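You operate a simulated robot arm through the tools that you are given. There is no shell and no other tool.

You run a simulated robot arm. Do the job below in one go: nothing can be reset, and whatever is moved stays where it is left.

## Task
Press the yellow dough ball into a thin chapati.
Fine: ball in the middle of the lower plate; leave lever and plate up so that it shows.

Only the result counts: the job must be done as asked and must still hold three seconds after the hand-in. Knocking over, shifting, dropping, spilling or breaking anything else fails it.

## Robot
A 6-joint arm with a two-finger parallel gripper, fixed in place. Base frame: the origin is on the floor under the middle of its stand, x ahead of it, y to its left, z up; the work surface is at about z = 860. Units: mm, rad, N and s.
With the tool pointing down near the work surface it reaches from about 260 to 680 mm from the base axis. Its first joint turns from -1.152 to 1.152 rad. Payload 2.9 kg.
Tool frame: the origin (TCP) lies between the finger pads and is the grasp point; the fingertips stand 30 mm ahead of it; z points along the fingers, y is the line along which they close. Largest opening 110 mm; finger width 20, thickness 10; the body of the gripper, 48 by 112 mm, starts 55 mm behind the TCP.
Orientation is that of the tool frame in the base frame, as [roll, pitch, yaw] about the fixed x, y, z axes, in that order (R = Rz(yaw) Ry(pitch) Rx(roll)). With the fingers straight down and closing along the base's y, the tool's x points along the base's -x, its y along +y and its z along -z.

## Interface
- The arm moves only by the tool send_rows. Its argument "plan" is a list of rows, each a list of 7 numbers: the turn, a rotation vector about the tool's x, y, z in rad, then the shift along the tool's x, y, z in m, then the closure in counts, from 0 (fully open) to 255 (shut). In form: [[ax, ay, az, tx, ty, tz, jaw], ...]. A call has 1 to 20 rows; each row shifts and turns the commanded pose from where the row before left it, along the tool's axes as they then stand. Each row takes 0.2 s and may step no farther than 50 mm and 0.15 rad from the row before; otherwise, or with a gripper value out of range, the whole call is refused. Where a pose cannot be reached the arm comes as near as it can. A force on the tool above 40 N (or 10 N above the force at the start of the call, whichever is more), or a blocked arm, ends the call early, and 0.2 s more pass. The fingers move at their own pace (about 108 mm/s each) and stop on an object; they squeeze with about 44 N. The grip force told is the motor's: it shows also when the fingers shut on nothing. Time passes only in rows, and 0.2 s behind the last, so rows that do not move let the fingers close. It gives the time, the measured TCP pose, the force on the tool (base axes), the opening and the grip force at its end, in the units of the frame above (readings bear some noise), with the torque about the TCP (base axes, N m) and any sound that the robot's microphone picked up.
- Cameras (640 x 400 px; columns grow to the right, rows downward): "scene" is fixed at [101.2, 459.7, 1389.7]; the picture's right is [-0.45, -0.89, 0.00], its down [-0.47, 0.24, -0.85] and it looks along [0.76, -0.39, -0.52] (base axes); focal length 258 px, centre (320, 200). "wrist" rides on the gripper at [72, 17, -103] in the tool frame; the picture's right is [-0.23, 0.97, 0.00], its down [-0.76, -0.18, -0.62] and it looks along [-0.61, -0.14, 0.78] (tool axes); focal length 222 px, centre (320, 200). There is no depth. A picture from a camera that has moved, and an enlarged one, comes with that camera's place and axes in the base frame and with its lens.
- grab_frame(camera): a new picture of that camera. It takes no simulated time.
- inspect(camera, box): a new picture of the part [left, top, right, bottom] of that camera's present view, enlarged. It takes no simulated time.
- sign_off(): hands the job in; it is judged then, once.

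Nothing tells you positions but the pictures and the camera data. Unless the task says otherwise, let go and move clear before handing in.

The tools are called as a command line: name --pt "numbers of a row" for each row, then --argument value for the rest, lists and objects as JSON in quotes. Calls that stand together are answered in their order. send_rows: Moves the arm, as the interface text tells. Its arguments: {"type":"object","properties":{"plan":{"type":"array"}},"required":["plan"]} The other tools are called the same way: grab_frame (camera) takes a picture; inspect (camera, box) takes an enlarged picture of a part of a camera's view; sign_off () hands the job in.

At the start:

```text
clock: 0.0
ee_pos: [381.6, 67.3, 1284.2]
orientation: [3.141, 0.0, 3.14]
ft_force: [-0.5, 0.1, -0.3]
torque: [-0.01, 0.0, 0.0]
finger_gap: 110.0
gripper_force: 0.0
```

scene: 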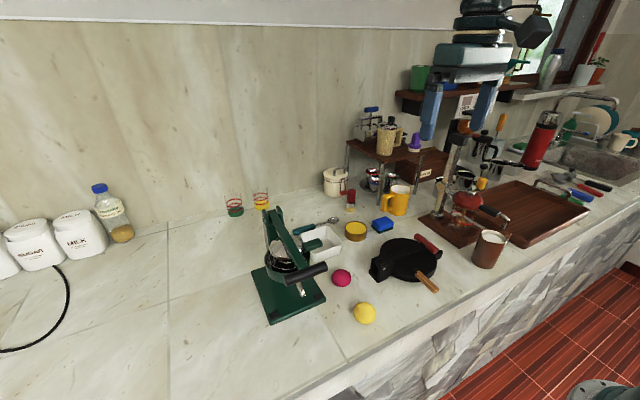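
wrist: 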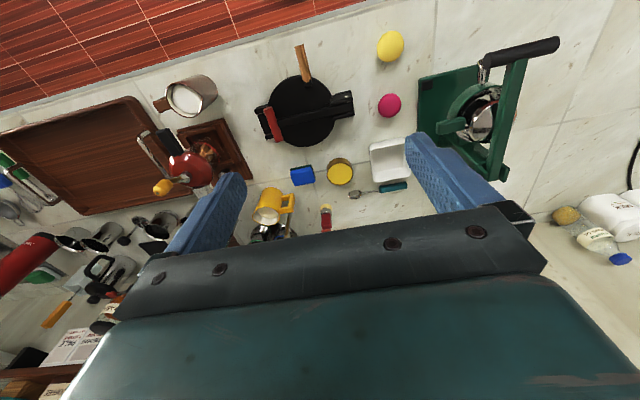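

I see a yellow ball and a magenta ball on the counter, a green citrus-press-like device, and a black round press with a wooden handle (a chapati/tortilla press). I'll look closer before moving.

inspect --camera "scene" --box '[230, 180, 470, 330]'

inspect --camera "wrist" --box '[230, 10, 570, 220]'

inspect --camera "scene" --box '[350, 220, 450, 300]'

inspect --camera "scene" --box '[240, 200, 340, 330]'

```text
2.67 times, centred on (350, 255) of scene
camera zoom: at [101.2, 459.7, 1389.7], right [-0.45, -0.89, 0.0], down [-0.47, 0.24, -0.85], along [0.76, -0.39, -0.52], focal length 687 px, centre (240, 53)
```

zoom: 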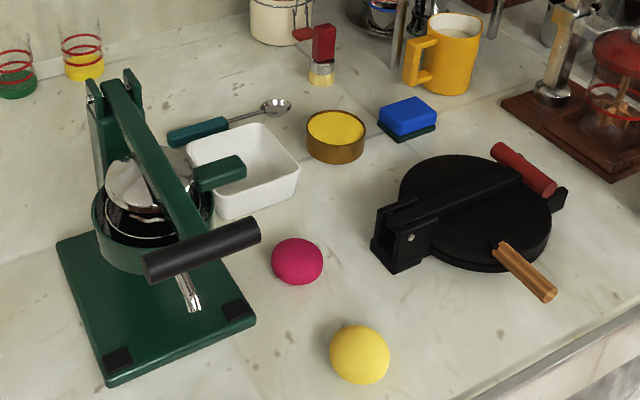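

```text
1.88 times, centred on (400, 115) of wrist
camera zoom: at [309.9, 85.1, 1387.1], right [0.23, 0.97, 0.0], down [0.76, -0.18, 0.62], along [0.61, -0.14, -0.78], focal length 418 px, centre (169, 360)
```

zoom: 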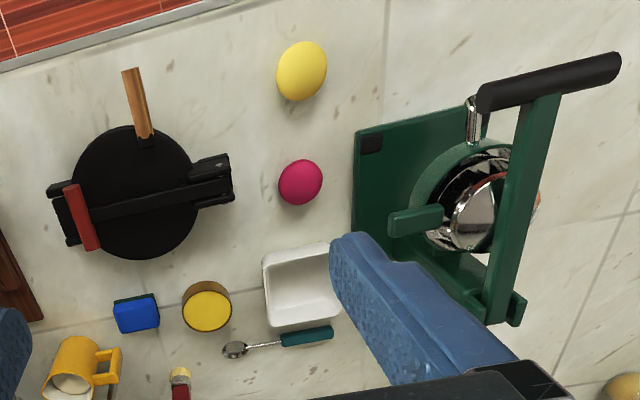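

```text
5.00 times, centred on (400, 260) of scene
camera zoom: at [101.2, 459.7, 1389.7], right [-0.45, -0.89, 0.0], down [-0.47, 0.24, -0.85], along [0.76, -0.39, -0.52], focal length 1288 px, centre (-80, -100)
```

zoom: 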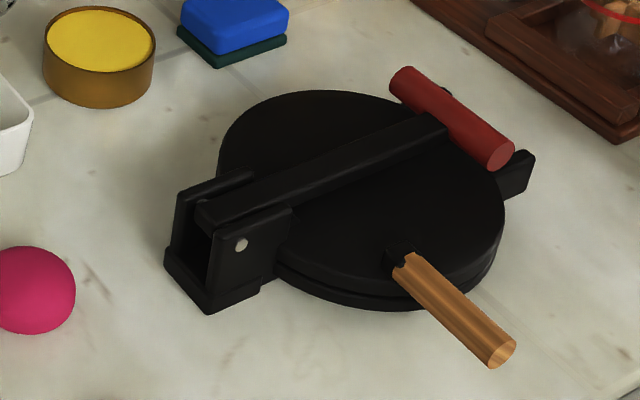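

```text
3.08 times, centred on (290, 265) of scene
camera zoom: at [101.2, 459.7, 1389.7], right [-0.45, -0.89, 0.0], down [-0.47, 0.24, -0.85], along [0.76, -0.39, -0.52], focal length 793 px, centre (412, 0)
```

zoom: 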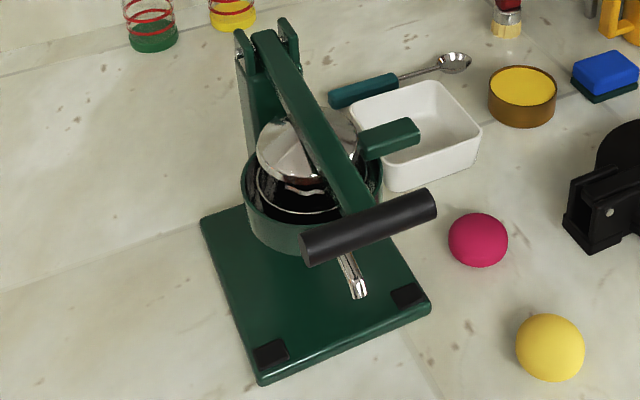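

The yellow ball is near (374, 210) on the counter. The black press is centred near (448, 16), with its lever bracket on the +y side, the red lever end on the -y side and a wooden handle pointing toward the robot. I'll move the wrist camera closer to understand the hinges.

send_rows --pt "0 0 0 0.00632 -0.00946 0.0368 0" --pt "0 0 0 0.00632 -0.00946 0.0368 0" --pt "0 0 0 0.00632 -0.00946 0.0368 0" --pt "0 0 0 0.00632 -0.00946 0.0368 0" --pt "0 0 0 0.00632 -0.00946 0.0368 0" --pt "0 0 0 0 0 0 0"

grab_frame --camera "wrist"

```text
clock: 1.4
ee_pos: [352.4, 17.9, 1098.5]
orientation: [3.141, 0.001, -3.14]
ft_force: [0.1, -0.3, 0.7]
torque: [-0.03, -0.02, 0.01]
finger_gap: 110.0
gripper_force: 0.0
```

```text
taken
camera wrist: at [280.1, 36.1, 1200.7], right [0.23, 0.97, 0.0], down [0.76, -0.18, 0.62], along [0.61, -0.14, -0.78], focal length 222 px, centre (320, 200)
```

wrist: 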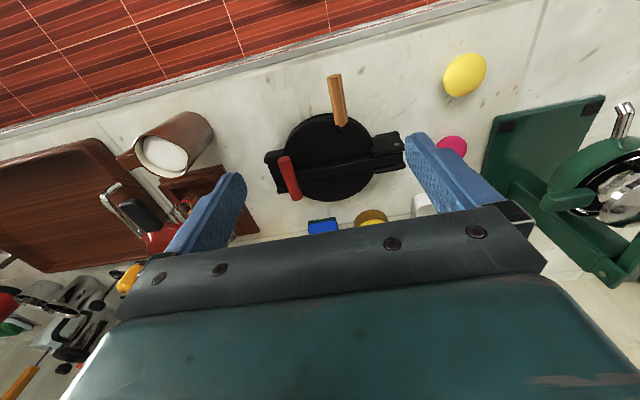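

inspect --camera "wrist" --box '[255, 65, 415, 215]'

```text
2.67 times, centred on (335, 140) of wrist
camera zoom: at [280.1, 36.1, 1200.7], right [0.23, 0.97, 0.0], down [0.76, -0.18, 0.62], along [0.61, -0.14, -0.78], focal length 592 px, centre (280, 360)
```

zoom: 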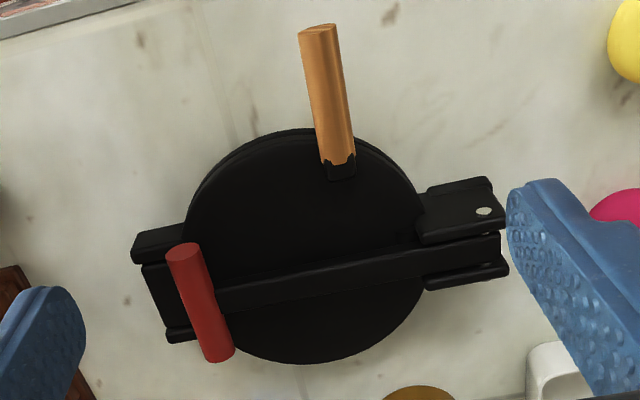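

The press is a clamshell: the lever pivots in the tall bracket at +y (pin near y=110, z=912) and its red bar sits at about (452, -49, 920). The upper plate is hinged at the -y end, with a wooden handle at y≈40, z≈904, x 333–393. I'll take closer views to check the hinge and lever width.

inspect --camera "scene" --box '[365, 228, 445, 298]'

inspect --camera "wrist" --box '[255, 140, 335, 215]'

inspect --camera "wrist" --box '[335, 110, 415, 190]'

```text
5.71 times, centred on (405, 263) of scene
camera zoom: at [101.2, 459.7, 1389.7], right [-0.45, -0.89, 0.0], down [-0.47, 0.24, -0.85], along [0.76, -0.39, -0.52], focal length 1472 px, centre (-166, -160)
```

zoom: 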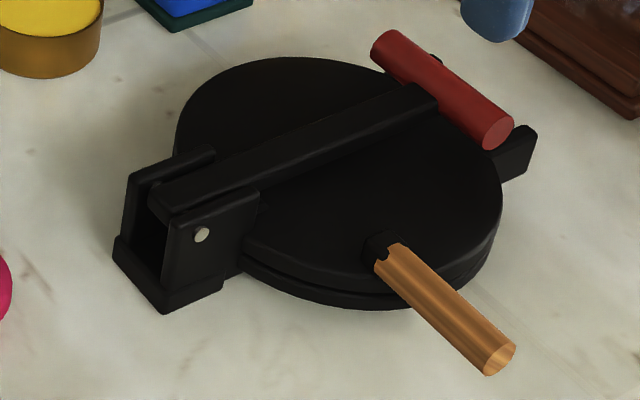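

```text
5.33 times, centred on (295, 178) of wrist
camera zoom: at [280.1, 36.1, 1200.7], right [0.23, 0.97, 0.0], down [0.76, -0.18, 0.62], along [0.61, -0.14, -0.78], focal length 1185 px, centre (453, 320)
```

zoom: 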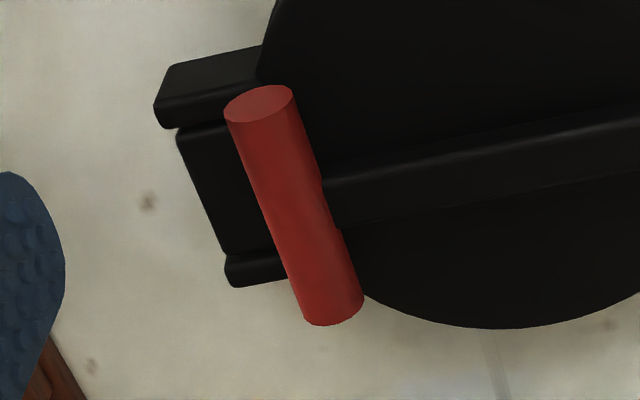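

```text
5.00 times, centred on (375, 150) of wrist
camera zoom: at [280.1, 36.1, 1200.7], right [0.23, 0.97, 0.0], down [0.76, -0.18, 0.62], along [0.61, -0.14, -0.78], focal length 1111 px, centre (45, 450)
```

zoom: 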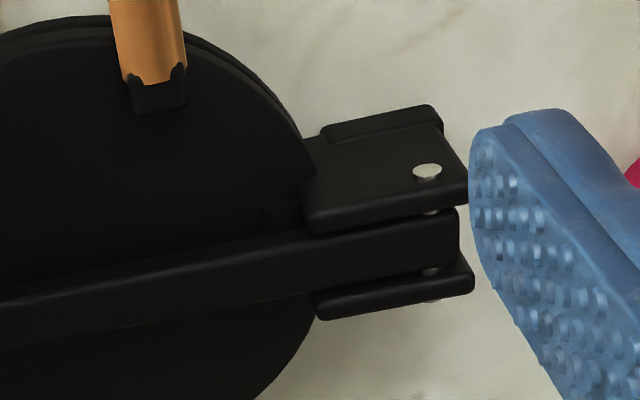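

The lever spans about x 446–464, leaving roughly 30 mm of free red bar on the robot's side (x 415–445). I'll go above the bar at x≈429, y≈-49 with the jaws part open, then check from there.

send_rows --pt "0 0 0 -0.01915 -0.0167 0.0246 139" --pt "0 0 0 -0.01915 -0.0167 0.0246 139" --pt "0 0 0 -0.01915 -0.0167 0.0246 139" --pt "0 0 0 -0.01915 -0.0167 0.0246 139" --pt "0 0 0 0 0 0 139"

grab_frame --camera "wrist"

grab_frame --camera "scene"

```text
clock: 2.6
ee_pos: [429.1, -46.9, 1001.6]
orientation: [-3.141, 0.0, -3.141]
ft_force: [1.0, -0.1, -0.1]
torque: [-0.02, -0.03, -0.05]
finger_gap: 50.2
gripper_force: 0.0
```

```text
taken
camera wrist: at [356.7, -30.5, 1104.7], right [0.23, 0.97, 0.0], down [0.76, -0.18, 0.62], along [0.61, -0.14, -0.78], focal length 222 px, centre (320, 200)
```

wrist: 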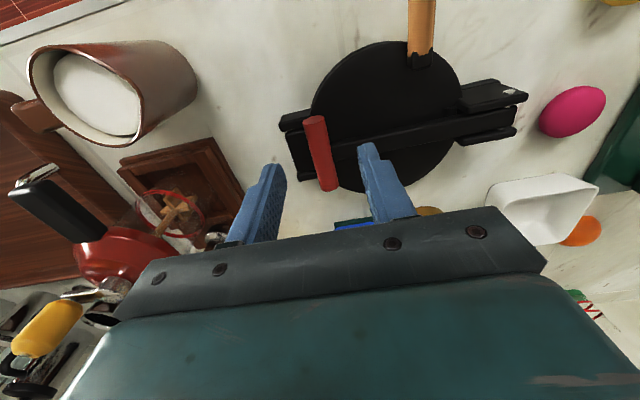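

```text
taken
```

scene: 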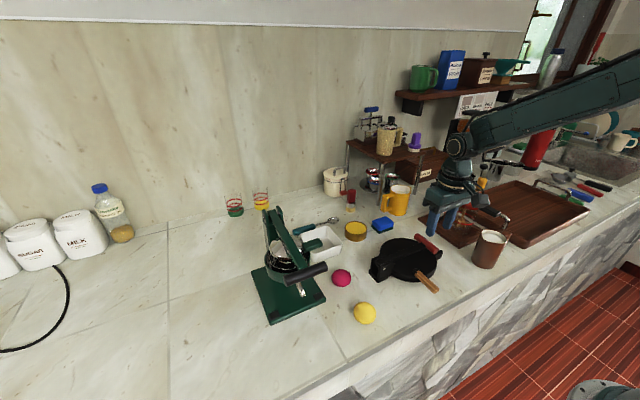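

The bar is confirmed at y≈-50, and the fingers straddle it. I'm descending slowly to about z=936 and then closing on the bar.

send_rows --pt "0 0 0 0 -0.003 0.025 139" --pt "0 0 0 0 0 0.02 139" --pt "0 0 0 0 0 0.012 139" --pt "0 0 0 0 0 0.008 139" --pt "0 0 0 0 0 0 139"

grab_frame --camera "wrist"

inspect --camera "scene" --box '[365, 208, 465, 298]'

```text
clock: 3.8
ee_pos: [428.8, -50.7, 937.9]
orientation: [3.141, 0.001, -3.14]
ft_force: [0.4, -0.9, 0.3]
torque: [0.02, 0.05, 0.04]
finger_gap: 50.2
gripper_force: 0.0
```

```text
taken
camera wrist: at [355.8, -32.5, 1040.0], right [0.23, 0.97, 0.0], down [0.76, -0.18, 0.62], along [0.61, -0.14, -0.78], focal length 222 px, centre (320, 200)
```

wrist: 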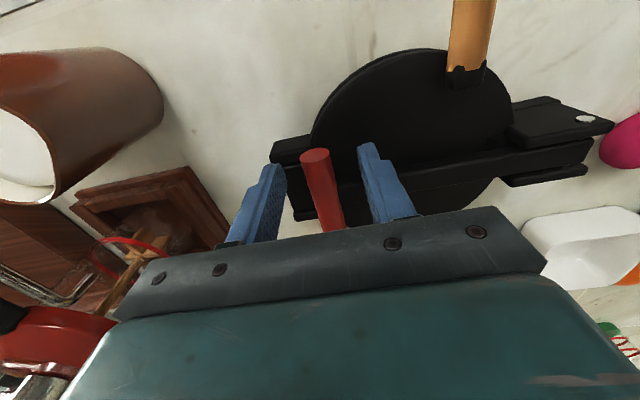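

```text
4.44 times, centred on (415, 253) of scene
camera zoom: at [101.2, 459.7, 1389.7], right [-0.45, -0.89, 0.0], down [-0.47, 0.24, -0.85], along [0.76, -0.39, -0.52], focal length 1145 px, centre (-102, -36)
```

zoom: 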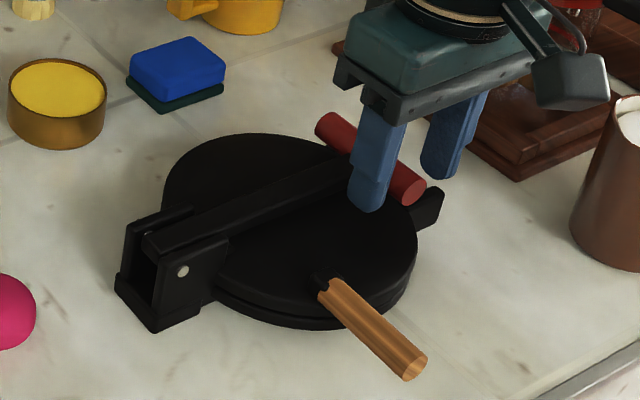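

The fingers straddle the free part of the bar, clear of the lever and plate. Closing now.

send_rows --pt "0 0 0 0 0 0.002 200" --pt "0 0 0 0 0 0 230" --pt "0 0 0 0 0 0 255" --pt "0 0 0 0 0 0 255"

grab_frame --camera "wrist"

inspect --camera "scene" --box '[365, 208, 465, 298]'

```text
clock: 4.8
ee_pos: [428.2, -52.6, 936.0]
orientation: [-3.139, 0.003, 3.138]
ft_force: [-0.5, -21.1, 2.8]
torque: [-0.46, -0.02, 0.11]
finger_gap: 19.3
gripper_force: 45.1
```

```text
taken
camera wrist: at [355.6, -33.6, 1038.3], right [0.23, 0.97, 0.0], down [0.76, -0.18, 0.62], along [0.61, -0.15, -0.78], focal length 222 px, centre (320, 200)
```

wrist: 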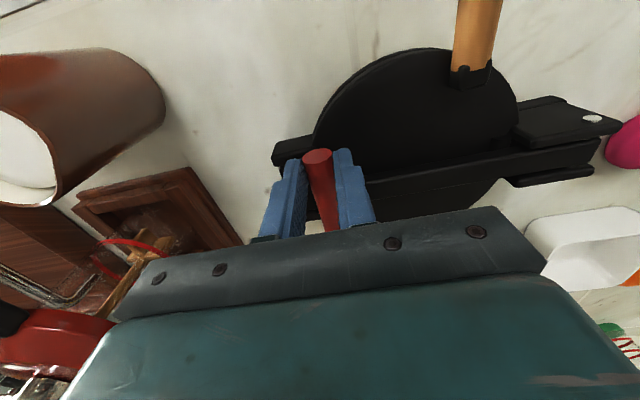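

```text
4.44 times, centred on (415, 253) of scene
camera zoom: at [101.2, 459.2, 1389.9], right [-0.45, -0.89, 0.0], down [-0.47, 0.24, -0.85], along [0.76, -0.39, -0.52], focal length 1145 px, centre (-102, -36)
```

zoom: 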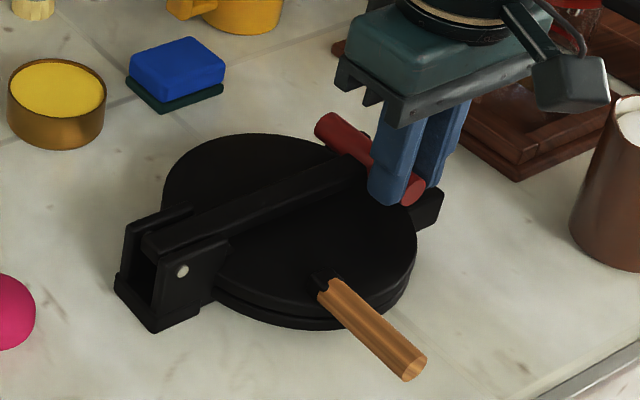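

The grip is solid (19 mm gap), and the bar is really at y≈-52.6. I'll relieve the side load and raise the lever along its arc about the pin, letting the bar turn in the pads.

send_rows --pt "0 0 0 0 -0.0028 0 255" --pt "0 0 0 0 0.0016 -0.0169 255" --pt "0 0 0 0 0.0032 -0.016 255" --pt "0 0 0 0 0 0 255"

inspect --camera "scene" --box '[345, 188, 465, 298]'

```text
clock: 5.8
ee_pos: [428.2, -47.6, 969.4]
orientation: [3.139, 0.004, 3.139]
ft_force: [8.8, -17.1, 2.5]
torque: [-0.54, -0.47, 0.06]
finger_gap: 19.2
gripper_force: 44.9
```

```text
3.64 times, centred on (405, 243) of scene
camera zoom: at [101.4, 459.2, 1389.9], right [-0.45, -0.89, 0.0], down [-0.47, 0.24, -0.85], along [0.76, -0.39, -0.52], focal length 937 px, centre (11, 44)
```

zoom: 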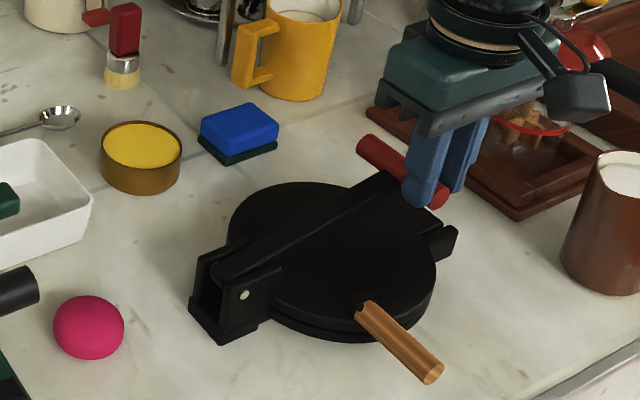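

The lever is rising and the press has not moved. I'm continuing the arc with a small correction toward -y.

send_rows --pt "0 0 0 0 0.0025 -0.0155 255" --pt "0 0 0 0 0.0055 -0.015 255" --pt "0 0 0 0 0.0074 -0.0143 255" --pt "0 0 0 0 0 0 255"

inspect --camera "scene" --box '[345, 168, 465, 298]'

```text
clock: 6.8
ee_pos: [427.5, -32.7, 1013.4]
orientation: [3.141, 0.004, -3.141]
ft_force: [13.3, -2.7, 0.4]
torque: [-0.09, -0.8, -0.01]
finger_gap: 19.3
gripper_force: 44.9
```

```text
3.08 times, centred on (405, 233) of scene
camera zoom: at [101.6, 459.6, 1389.7], right [-0.45, -0.89, 0.0], down [-0.47, 0.24, -0.85], along [0.76, -0.39, -0.52], focal length 793 px, centre (58, 98)
```

zoom: 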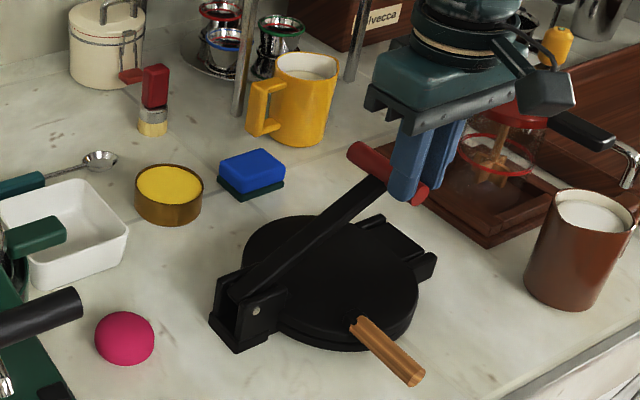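

The lever is at about 30° with low forces. I'm continuing the arc with a small x relief.

send_rows --pt "0 0 0 -0.002 0.0092 -0.0138 255" --pt "0 0 0 0 0.0105 -0.0128 255" --pt "0 0 0 0 0.0117 -0.0118 255" --pt "0 0 0 0 0.0128 -0.0105 255" --pt "0 0 0 0 0 0 255"

inspect --camera "scene" --box '[325, 158, 465, 298]'

```text
clock: 8.1
ee_pos: [427.0, 12.2, 1062.8]
orientation: [-3.141, -0.007, 3.139]
ft_force: [-5.5, -4.2, 4.4]
torque: [-0.06, -0.09, 0.13]
finger_gap: 19.4
gripper_force: 45.3
stopped in row 5: the force on the tool passed its limit at 41 N (the readings are from after the stop); the commanded pose is now the measured one
```

```text
2.86 times, centred on (395, 228) of scene
camera zoom: at [101.0, 459.6, 1389.8], right [-0.45, -0.89, 0.0], down [-0.47, 0.24, -0.85], along [0.76, -0.39, -0.52], focal length 736 px, centre (106, 120)
```

zoom: 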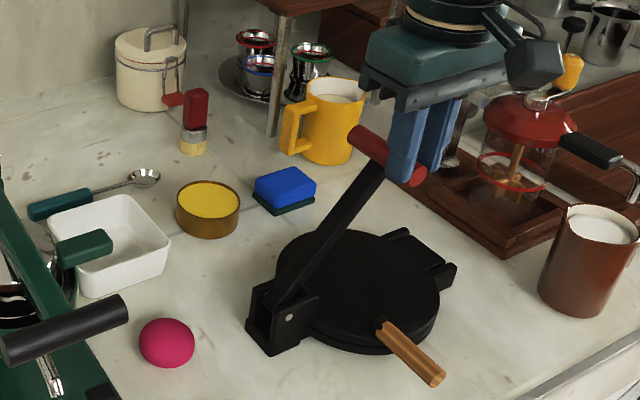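

The force limit tripped near 55°. I'll check how the fingers sit relative to the lever.

inspect --camera "wrist" --box '[230, 100, 430, 240]'

inspect --camera "scene" --box '[380, 158, 450, 228]'

```text
2.86 times, centred on (330, 170) of wrist
camera zoom: at [355.9, 29.0, 1165.5], right [0.23, 0.97, 0.0], down [0.76, -0.18, 0.62], along [0.6, -0.14, -0.79], focal length 635 px, centre (291, 286)
```

zoom: 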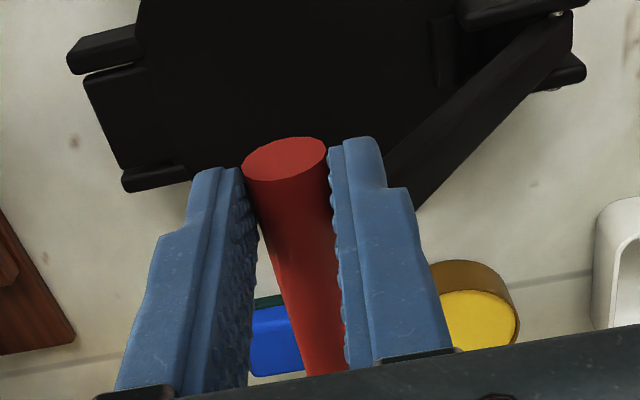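

```text
5.71 times, centred on (415, 193) of scene
camera zoom: at [101.0, 459.6, 1389.8], right [-0.45, -0.89, 0.0], down [-0.47, 0.24, -0.85], along [0.76, -0.39, -0.52], focal length 1472 px, centre (-223, 240)
```

zoom: 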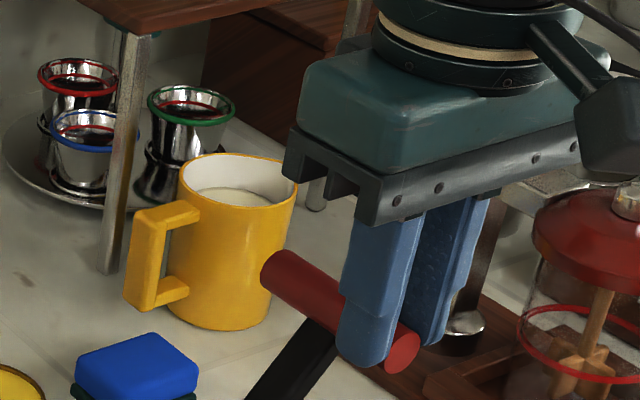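

The forces after the stop are small and the lever is still held, about 54° up. I'm continuing gently in small steps.

send_rows --pt "0 0 0 0.001 0.007 -0.0047 255" --pt "0 0 0 0 0.0069 -0.0044 255" --pt "0 0 0 0 0 0 255"

```text
clock: 8.9
ee_pos: [426.8, 24.0, 1071.5]
orientation: [-3.14, -0.006, 3.137]
ft_force: [-2.5, -7.9, 9.1]
torque: [-0.37, 0.36, 0.01]
finger_gap: 19.3
gripper_force: 44.6
```

Forces are low. I'm continuing toward vertical.

send_rows --pt "0 0 0 0 0.0072 -0.0041 255" --pt "0 0 0 0 0.0074 -0.0037 255" --pt "0 0 0 0 0.0076 -0.0033 255" --pt "0 0 0 0 0.0078 -0.003 255" --pt "0 0 0 0 0.0079 -0.0026 255" --pt "0 0 0 0 0 0 255"

inspect --camera "scene" --box '[325, 138, 465, 298]'

```text
clock: 10.3
ee_pos: [426.7, 62.1, 1086.7]
orientation: [-3.14, -0.008, 3.142]
ft_force: [-1.0, -0.7, -0.4]
torque: [-0.16, -0.01, 0.05]
finger_gap: 19.3
gripper_force: 45.2
```

```text
2.50 times, centred on (395, 218) of scene
camera zoom: at [101.2, 459.7, 1389.7], right [-0.45, -0.89, 0.0], down [-0.47, 0.24, -0.85], along [0.76, -0.39, -0.52], focal length 644 px, centre (132, 155)
```

zoom: 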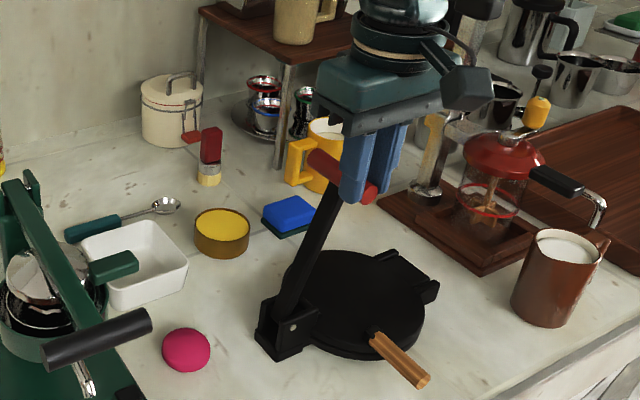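

Very low force now, at about 73°. I'm continuing past vertical, watching for the stop.

send_rows --pt "0 0 0 0 0.008 -0.0022 255" --pt "0 0 0 0 0.0081 -0.0018 255" --pt "0 0 0 0 0.0082 -0.0014 255" --pt "0 0 0 0 0.0082 -0.001 255" --pt "0 0 0 0 0.0083 -0.0005 255" --pt "0 0 0 0 0.0083 0 255" --pt "0 0 0 0 0 0 255"

inspect --camera "scene" --box '[325, 138, 465, 298]'

```text
clock: 11.9
ee_pos: [426.6, 111.3, 1095.3]
orientation: [3.14, -0.005, 3.139]
ft_force: [-5.9, -0.3, 3.9]
torque: [-0.13, 0.36, 0.0]
finger_gap: 19.5
gripper_force: 45.1
```

```text
2.50 times, centred on (395, 218) of scene
camera zoom: at [101.0, 459.7, 1389.8], right [-0.45, -0.89, 0.0], down [-0.47, 0.24, -0.85], along [0.76, -0.39, -0.52], focal length 644 px, centre (132, 155)
```

zoom: 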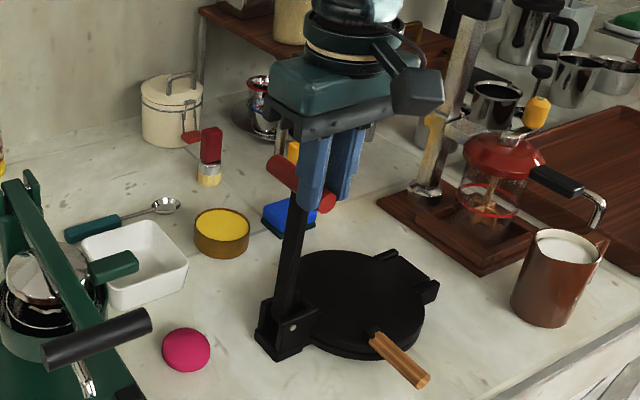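

The lever is vertical now. I'm going on in small steps until a stop is felt.

send_rows --pt "0 0 0 0 0.0083 0.0004 255" --pt "0 0 0 0 0.0083 0.0008 255" --pt "0 0 0 0 0.0082 0.0012 255" --pt "0 0 0 0 0 0 255"

inspect --camera "scene" --box '[325, 138, 465, 298]'

```text
clock: 12.9
ee_pos: [427.6, 137.1, 1091.4]
orientation: [3.14, -0.005, 3.139]
ft_force: [-2.5, 0.1, 1.9]
torque: [-0.09, -0.24, 0.08]
finger_gap: 19.6
gripper_force: 44.6
```

```text
2.50 times, centred on (395, 218) of scene
camera zoom: at [101.1, 459.7, 1389.7], right [-0.45, -0.89, 0.0], down [-0.47, 0.24, -0.85], along [0.76, -0.39, -0.52], focal length 644 px, centre (132, 155)
```

zoom: 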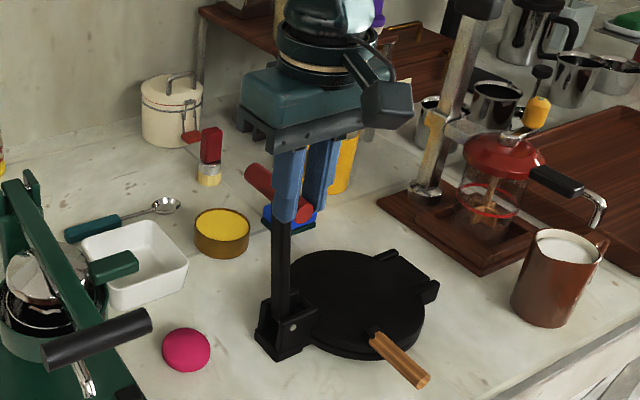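

Still free at about 99°. I'll continue a little further, looking for the stop.

send_rows --pt "0 0 0 0 0.0081 0.0015 255" --pt "0 0 0 0 0.0081 0.0019 255" --pt "0 0 0 0 0 0 255"

inspect --camera "scene" --box '[325, 138, 465, 298]'

```text
clock: 13.7
ee_pos: [428.1, 153.5, 1088.9]
orientation: [-3.14, -0.006, 3.137]
ft_force: [-6.0, -0.2, 1.2]
torque: [-0.16, 0.27, 0.05]
finger_gap: 19.5
gripper_force: 45.0
```

```text
2.50 times, centred on (395, 218) of scene
camera zoom: at [101.0, 459.7, 1389.8], right [-0.45, -0.89, 0.0], down [-0.47, 0.24, -0.85], along [0.76, -0.39, -0.52], focal length 644 px, centre (132, 155)
```

zoom: 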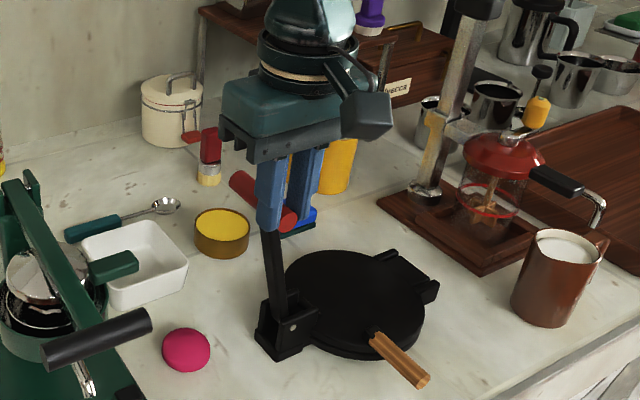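

At about 105° and still free. Two more small steps.

send_rows --pt "0 0 0 0 0.008 0.0023 255" --pt "0 0 0 0 0.0078 0.0027 255" --pt "0 0 0 0 0 0 255"

inspect --camera "scene" --box '[325, 138, 465, 298]'

```text
clock: 14.1
ee_pos: [426.9, 154.5, 1088.9]
orientation: [-3.135, -0.011, 3.123]
ft_force: [-3.6, -13.3, 6.6]
torque: [-0.41, 0.0, 0.67]
finger_gap: 19.4
gripper_force: 45.2
stopped in row 2: the force on the tool passed its limit at 49 N (the readings are from after the stop); the commanded pose is now the measured one
```

```text
2.50 times, centred on (395, 218) of scene
camera zoom: at [101.1, 459.3, 1389.9], right [-0.45, -0.89, 0.0], down [-0.47, 0.24, -0.85], along [0.76, -0.39, -0.52], focal length 644 px, centre (132, 155)
```

zoom: 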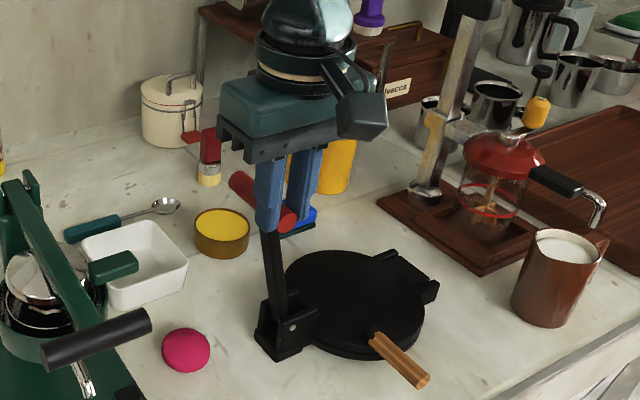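

The stop is at about 105°, past vertical, so the lever should rest there. I'm opening the jaws and rising straight up.

send_rows --pt "0 0 0 0 -0.001 0 139" --pt "0 0 0 0 0 0 139" --pt "0 0 0 0 0 -0.02 139" --pt "0 0 0 0 0 -0.03 139" --pt "0 0 0 0 0 -0.03 139" --pt "0 0 0 0 0 0 139"

grab_frame --camera "scene"

grab_frame --camera "wrist"

```text
clock: 15.5
ee_pos: [428.9, 155.4, 1167.6]
orientation: [-3.137, -0.01, 3.124]
ft_force: [-0.1, -1.1, -0.2]
torque: [-0.02, -0.01, 0.03]
finger_gap: 50.2
gripper_force: 0.0
```

```text
taken
```

scene: 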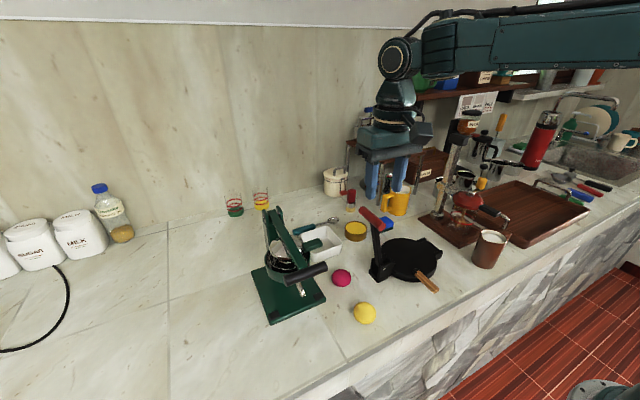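

```text
taken
camera wrist: at [358.1, 175.0, 1270.2], right [0.24, 0.97, -0.01], down [0.76, -0.19, 0.62], along [0.6, -0.16, -0.79], focal length 222 px, centre (320, 200)
```

wrist: 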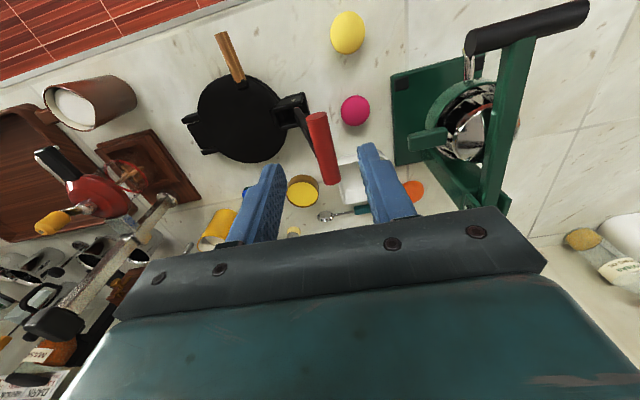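

The lever stays up on its own. Next is the plate, so I'll look at its hinge at the -y end first.

inspect --camera "wrist" --box '[170, 20, 370, 190]'

inspect --camera "scene" --box '[360, 200, 450, 300]'

```text
2.35 times, centred on (270, 105) of wrist
camera zoom: at [358.1, 175.0, 1270.2], right [0.24, 0.97, -0.01], down [0.76, -0.19, 0.62], along [0.6, -0.16, -0.79], focal length 523 px, centre (438, 424)
```

zoom: 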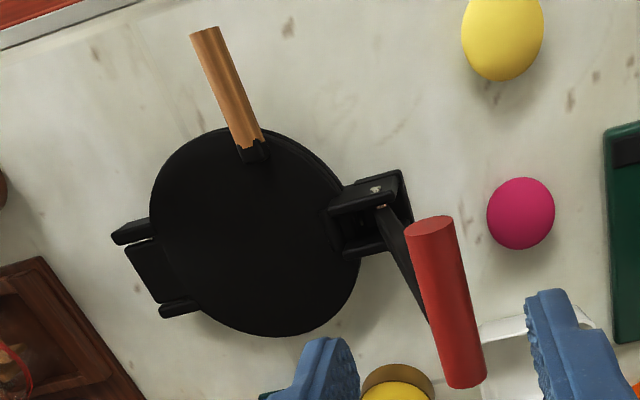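

```text
4.00 times, centred on (405, 250) of scene
camera zoom: at [101.2, 459.7, 1389.7], right [-0.45, -0.89, 0.0], down [-0.47, 0.24, -0.85], along [0.76, -0.39, -0.52], focal length 1031 px, centre (-20, 0)
```

zoom: 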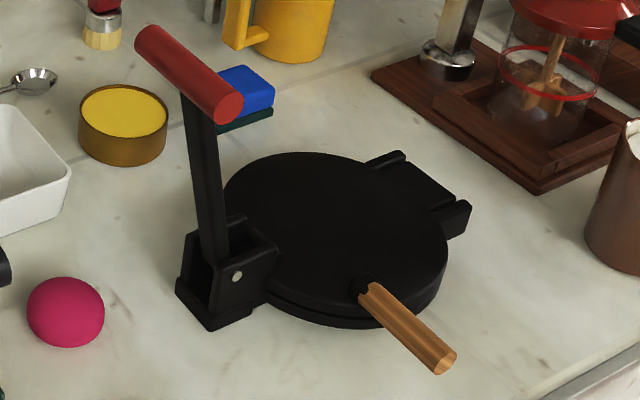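

The hinge is at the -y lugs, roughly y≈-80. I'm moving clear of the lever to above the wooden handle at (358, 41).

send_rows --pt "-0.0045 -0.01 -0.0176 0.035 0 0 139" --pt "0 0 0 0.036 -0.02 0 139" --pt "0 0 0 0 -0.047 0 139" --pt "0 0 0 0 -0.0465 0.012 139" --pt "0 0 0 0 0 0.039 139" --pt "0 0 0 0 0 0.039 139" --pt "0 0 0 0 0 0.039 139" --pt "0 0 0 0 0 0.039 139" --pt "0 0 0 0 0 0 139"

grab_frame --camera "wrist"

inspect --camera "scene" --box '[360, 180, 480, 300]'

```text
clock: 17.5
ee_pos: [358.4, 41.7, 999.8]
orientation: [-3.14, 0.002, -3.141]
ft_force: [-0.3, -0.7, -0.1]
torque: [-0.01, 0.03, 0.02]
finger_gap: 50.2
gripper_force: 0.0
```

```text
taken
camera wrist: at [286.7, 59.6, 1101.3], right [0.23, 0.97, 0.0], down [0.76, -0.18, 0.62], along [0.61, -0.14, -0.78], focal length 222 px, centre (320, 200)
```

wrist: 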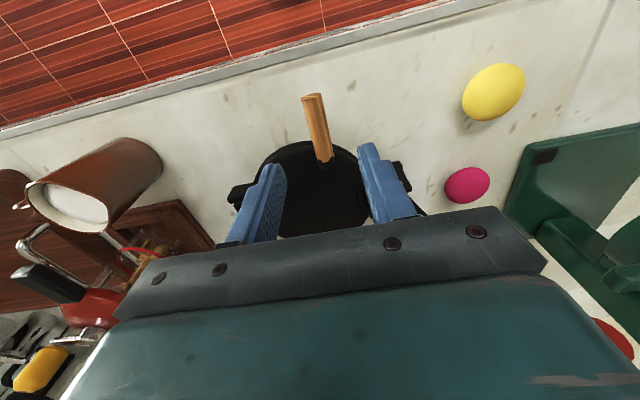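

```text
3.33 times, centred on (420, 240) of scene
camera zoom: at [101.2, 459.7, 1389.7], right [-0.45, -0.89, 0.0], down [-0.47, 0.24, -0.85], along [0.76, -0.39, -0.52], focal length 859 px, centre (-13, 67)
```

zoom: 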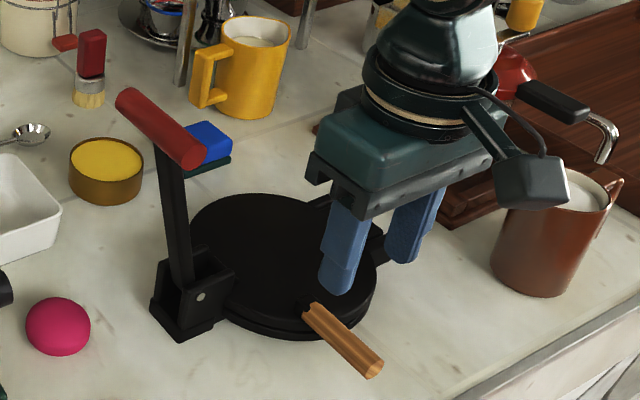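

The handle is confirmed at y≈42. I'm descending to straddle it and then closing.

send_rows --pt "0 0 0 0.003 0.0005 0.03 139" --pt "0 0 0 0 0 0.03 139" --pt "0 0 0 0 0 0.018 139" --pt "0 0 0 0 0 0.008 139" --pt "0 0 0 0 0 0 190" --pt "0 0 0 0 0 0 225" --pt "0 0 0 0 0 0 255" --pt "0 0 0 0 0 0 255"

inspect --camera "scene" --box '[360, 180, 480, 300]'

grab_frame --camera "wrist"

```text
clock: 19.3
ee_pos: [355.3, 39.6, 913.8]
orientation: [-3.137, 0.002, 3.139]
ft_force: [1.4, -20.9, -4.4]
torque: [-0.17, -0.32, 0.09]
finger_gap: 17.5
gripper_force: 44.8
```

```text
3.33 times, centred on (420, 240) of scene
camera zoom: at [101.3, 459.2, 1389.9], right [-0.45, -0.89, 0.0], down [-0.47, 0.24, -0.85], along [0.76, -0.39, -0.52], focal length 859 px, centre (-13, 67)
```

zoom: 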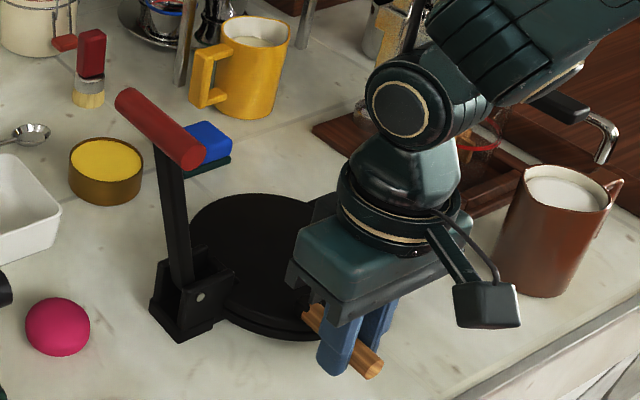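

```text
taken
camera wrist: at [283.2, 58.7, 1016.3], right [0.23, 0.97, 0.0], down [0.76, -0.18, 0.62], along [0.61, -0.15, -0.78], focal length 222 px, centre (320, 200)
```

wrist: 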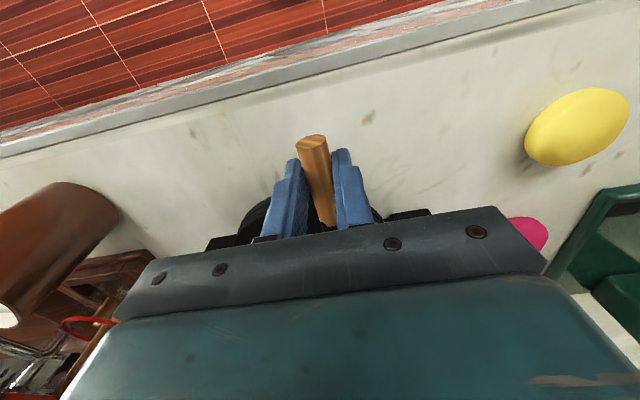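

The grip on the wooden handle holds (17.5 mm gap, handle at y≈39.6). I'm relieving the side load and lifting the plate along its arc around the hinge.

send_rows --pt "0 0 0 0 -0.002 0 255" --pt "0 0 0 0 -0.0014 -0.0085 255" --pt "0 0 0 0 -0.002 -0.0084 255" --pt "0 0 0 0 -0.0026 -0.0082 255" --pt "0 0 0 0 0 0 255"

inspect --camera "scene" --box '[360, 180, 480, 300]'

```text
clock: 20.5
ee_pos: [354.1, 36.2, 939.6]
orientation: [3.141, 0.006, -3.137]
ft_force: [3.1, 5.7, -4.5]
torque: [0.26, -0.08, -0.13]
finger_gap: 17.6
gripper_force: 45.1
```

```text
3.33 times, centred on (420, 240) of scene
camera zoom: at [101.3, 459.8, 1389.7], right [-0.45, -0.89, 0.0], down [-0.47, 0.24, -0.85], along [0.76, -0.39, -0.52], focal length 859 px, centre (-13, 67)
```

zoom: 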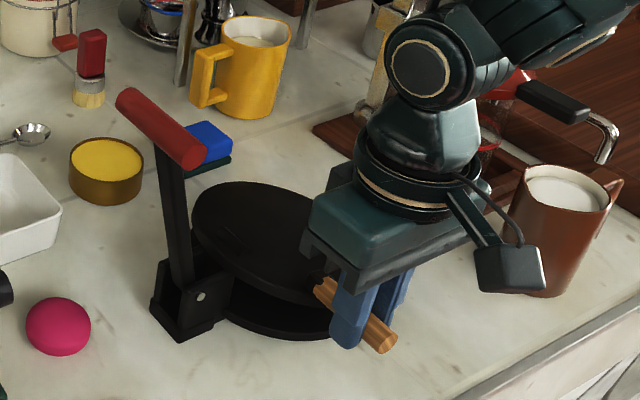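

The plate is opening cleanly and the forces are low. The hinge seems to be at z≈900. I'm continuing the arc.

send_rows --pt "0 0 0 0 -0.0022 -0.0116 255" --pt "0 0 0 0 -0.0047 -0.0112 255" --pt "0 0 0 0 -0.0058 -0.0107 255" --pt "0 0 0 0 -0.0069 -0.0101 255" --pt "0 0 0 0 0 0 255"

inspect --camera "scene" --box '[360, 180, 480, 300]'

```text
clock: 21.7
ee_pos: [355.7, 13.6, 982.6]
orientation: [-3.14, 0.002, 3.139]
ft_force: [9.9, -13.2, -16.8]
torque: [-0.14, -0.39, 0.04]
finger_gap: 17.7
gripper_force: 45.3
```

```text
3.33 times, centred on (420, 240) of scene
camera zoom: at [101.7, 459.3, 1389.8], right [-0.45, -0.89, 0.0], down [-0.47, 0.24, -0.85], along [0.76, -0.39, -0.52], focal length 859 px, centre (-13, 67)
```

zoom: 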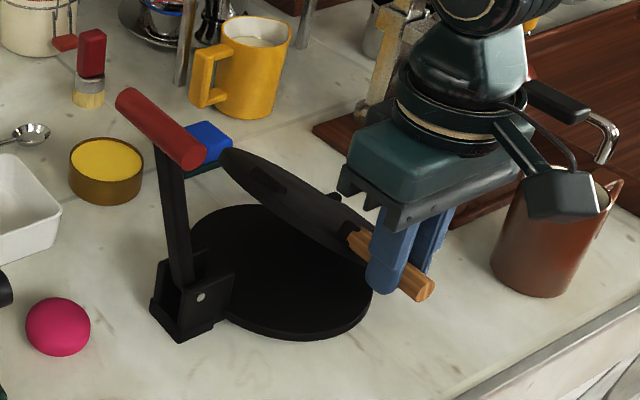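

The force shows an inward pull, so the hinge radius is smaller (about 106 mm, hinge near y≈-67). I'm adjusting and continuing in small chunks.

send_rows --pt "0 0 0 -0.001 -0.0088 -0.0063 255" --pt "0 0 0 0 -0.008 -0.0069 255" --pt "0 0 0 0 0 0 255"

inspect --camera "scene" --box '[360, 160, 480, 300]'

```text
clock: 22.5
ee_pos: [356.6, -0.2, 995.3]
orientation: [3.14, 0.0, -3.132]
ft_force: [-9.4, 24.6, 22.4]
torque: [0.64, 1.18, -0.28]
finger_gap: 17.5
gripper_force: 44.8
```

```text
2.86 times, centred on (420, 230) of scene
camera zoom: at [100.7, 460.4, 1389.5], right [-0.45, -0.89, 0.0], down [-0.47, 0.24, -0.85], along [0.76, -0.39, -0.52], focal length 736 px, centre (34, 114)
```

zoom: 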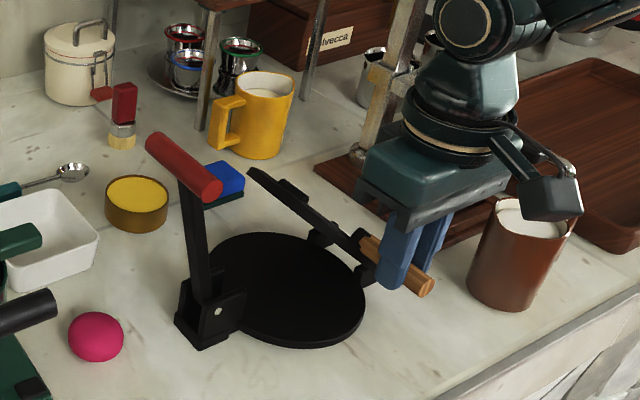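

I overcorrected inward. Fitting all the points gives the hinge at (-82, 909 in TCP coordinates) with R≈120. I'm continuing on that circle.

send_rows --pt "0 0 0 0.0005 -0.0051 -0.0075 255" --pt "0 0 0 0 -0.0098 -0.007 255" --pt "0 0 0 0 0 0 255"

```text
clock: 23.3
ee_pos: [355.4, -17.9, 1010.7]
orientation: [-3.141, 0.001, 3.141]
ft_force: [-3.1, 1.5, -4.1]
torque: [0.18, -0.74, 0.1]
finger_gap: 17.5
gripper_force: 44.6
```

Forces are near zero, so the fit is right. Continuing the arc.

send_rows --pt "0 0 0 0 -0.0104 -0.0059 255" --pt "0 0 0 0 -0.011 -0.0049 255" --pt "0 0 0 0 -0.0114 -0.0038 255" --pt "0 0 0 0 0 0 255"

inspect --camera "scene" --box '[360, 140, 500, 300]'

```text
clock: 24.3
ee_pos: [355.5, -49.9, 1025.2]
orientation: [-3.141, 0.0, -3.141]
ft_force: [-7.5, 3.2, -0.8]
torque: [0.24, -0.03, 0.04]
finger_gap: 17.4
gripper_force: 45.5
```

```text
2.50 times, centred on (430, 220) of scene
camera zoom: at [101.0, 459.8, 1389.7], right [-0.45, -0.89, 0.0], down [-0.47, 0.24, -0.85], along [0.76, -0.39, -0.52], focal length 644 px, centre (45, 150)
```

zoom: 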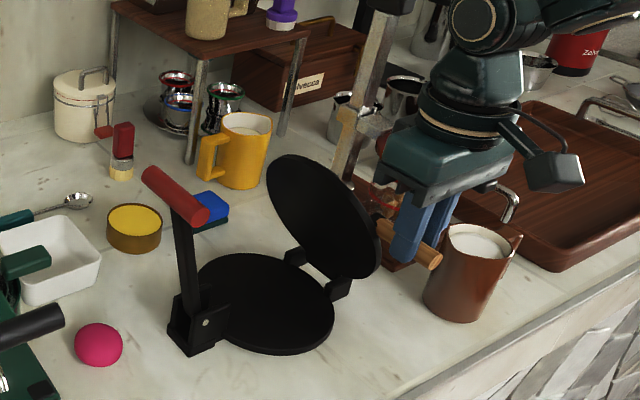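

The plate is at about 72°. Continuing past vertical.

send_rows --pt "0 0 0 0 -0.0117 -0.0026 255" --pt "0 0 0 0 -0.0119 -0.0015 255" --pt "0 0 0 0 -0.012 -0.0003 255" --pt "0 0 0 0 0 0 255"

inspect --camera "scene" --box '[360, 140, 500, 300]'

```text
clock: 25.3
ee_pos: [355.2, -86.1, 1029.2]
orientation: [-3.139, 0.002, -3.141]
ft_force: [-6.0, 1.7, 3.7]
torque: [0.19, -0.1, 0.02]
finger_gap: 17.6
gripper_force: 45.0
```

```text
2.50 times, centred on (430, 220) of scene
camera zoom: at [101.0, 459.7, 1389.7], right [-0.45, -0.89, 0.0], down [-0.47, 0.24, -0.85], along [0.76, -0.39, -0.52], focal length 644 px, centre (45, 150)
```

zoom: 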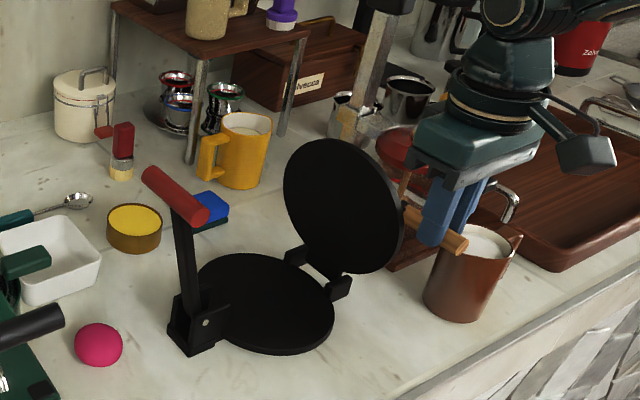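

The plate is near vertical. Before going past it I'll check clearance to the cup and coffee device behind.

grab_frame --camera "wrist"

grab_frame --camera "scene"

```text
taken
camera wrist: at [283.2, -68.1, 1131.9], right [0.23, 0.97, 0.0], down [0.76, -0.18, 0.63], along [0.61, -0.14, -0.78], focal length 222 px, centre (320, 200)
```

wrist: 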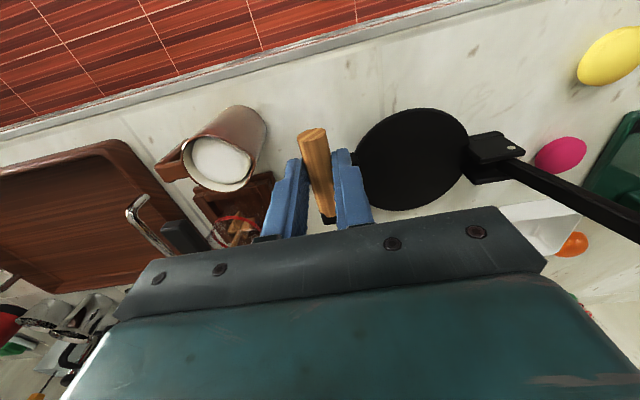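

```text
taken
```

scene: 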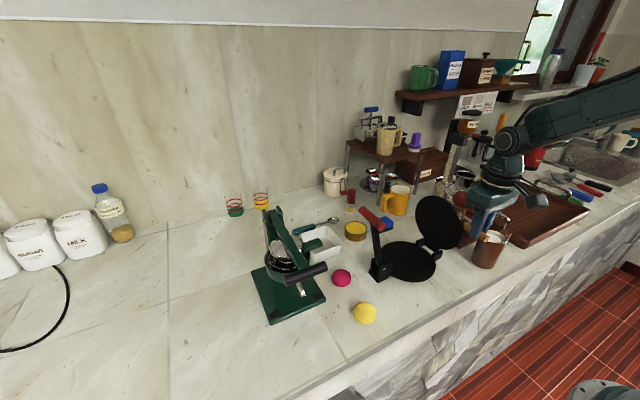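

The fingers stay well above the cup rim (tips about 995 vs rim about 953). I'm continuing in small steps to the plate's stop.

send_rows --pt "0 0 0 0 -0.006 0.0004 255" --pt "0 0 0 0 -0.006 0.0006 255" --pt "0 0 0 0 -0.006 0.0009 255" --pt "0 0 0 0 -0.0058 0.0012 255" --pt "0 0 0 0 0 0 255"

inspect --camera "scene" --box '[360, 140, 500, 300]'

```text
clock: 26.5
ee_pos: [355.2, -110.4, 1028.3]
orientation: [-3.139, 0.001, -3.14]
ft_force: [2.4, 2.8, -6.4]
torque: [0.26, 0.0, -0.04]
finger_gap: 17.7
gripper_force: 44.6
```

```text
2.50 times, centred on (430, 220) of scene
camera zoom: at [101.3, 459.7, 1389.7], right [-0.45, -0.89, 0.0], down [-0.47, 0.24, -0.85], along [0.76, -0.39, -0.52], focal length 644 px, centre (45, 150)
```

zoom: 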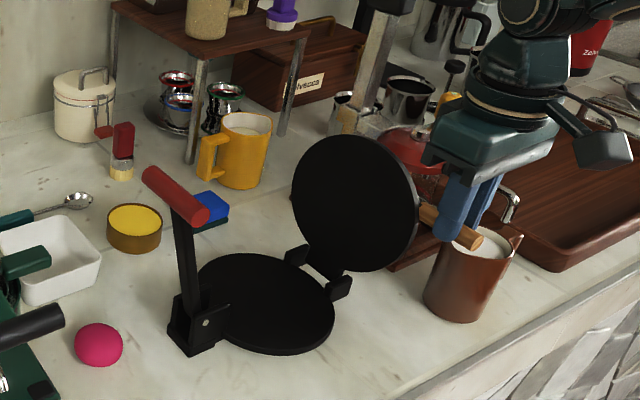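

At about 101°. A few more small steps to find the stop.

send_rows --pt "0 0 0 0 -0.0059 0.0017 255" --pt "0 0 0 0 -0.0058 0.0019 255" --pt "0 0 0 0 0 0 255"

```text
clock: 27.4
ee_pos: [356.1, -118.6, 1023.8]
orientation: [3.138, 0.004, -3.133]
ft_force: [-2.8, 6.6, 5.2]
torque: [0.25, -0.38, -0.45]
finger_gap: 17.8
gripper_force: 44.7
stopped in row 3: the force on the tool passed its limit at 42 N (the readings are from after the stop); the commanded pose is now the measured one
```

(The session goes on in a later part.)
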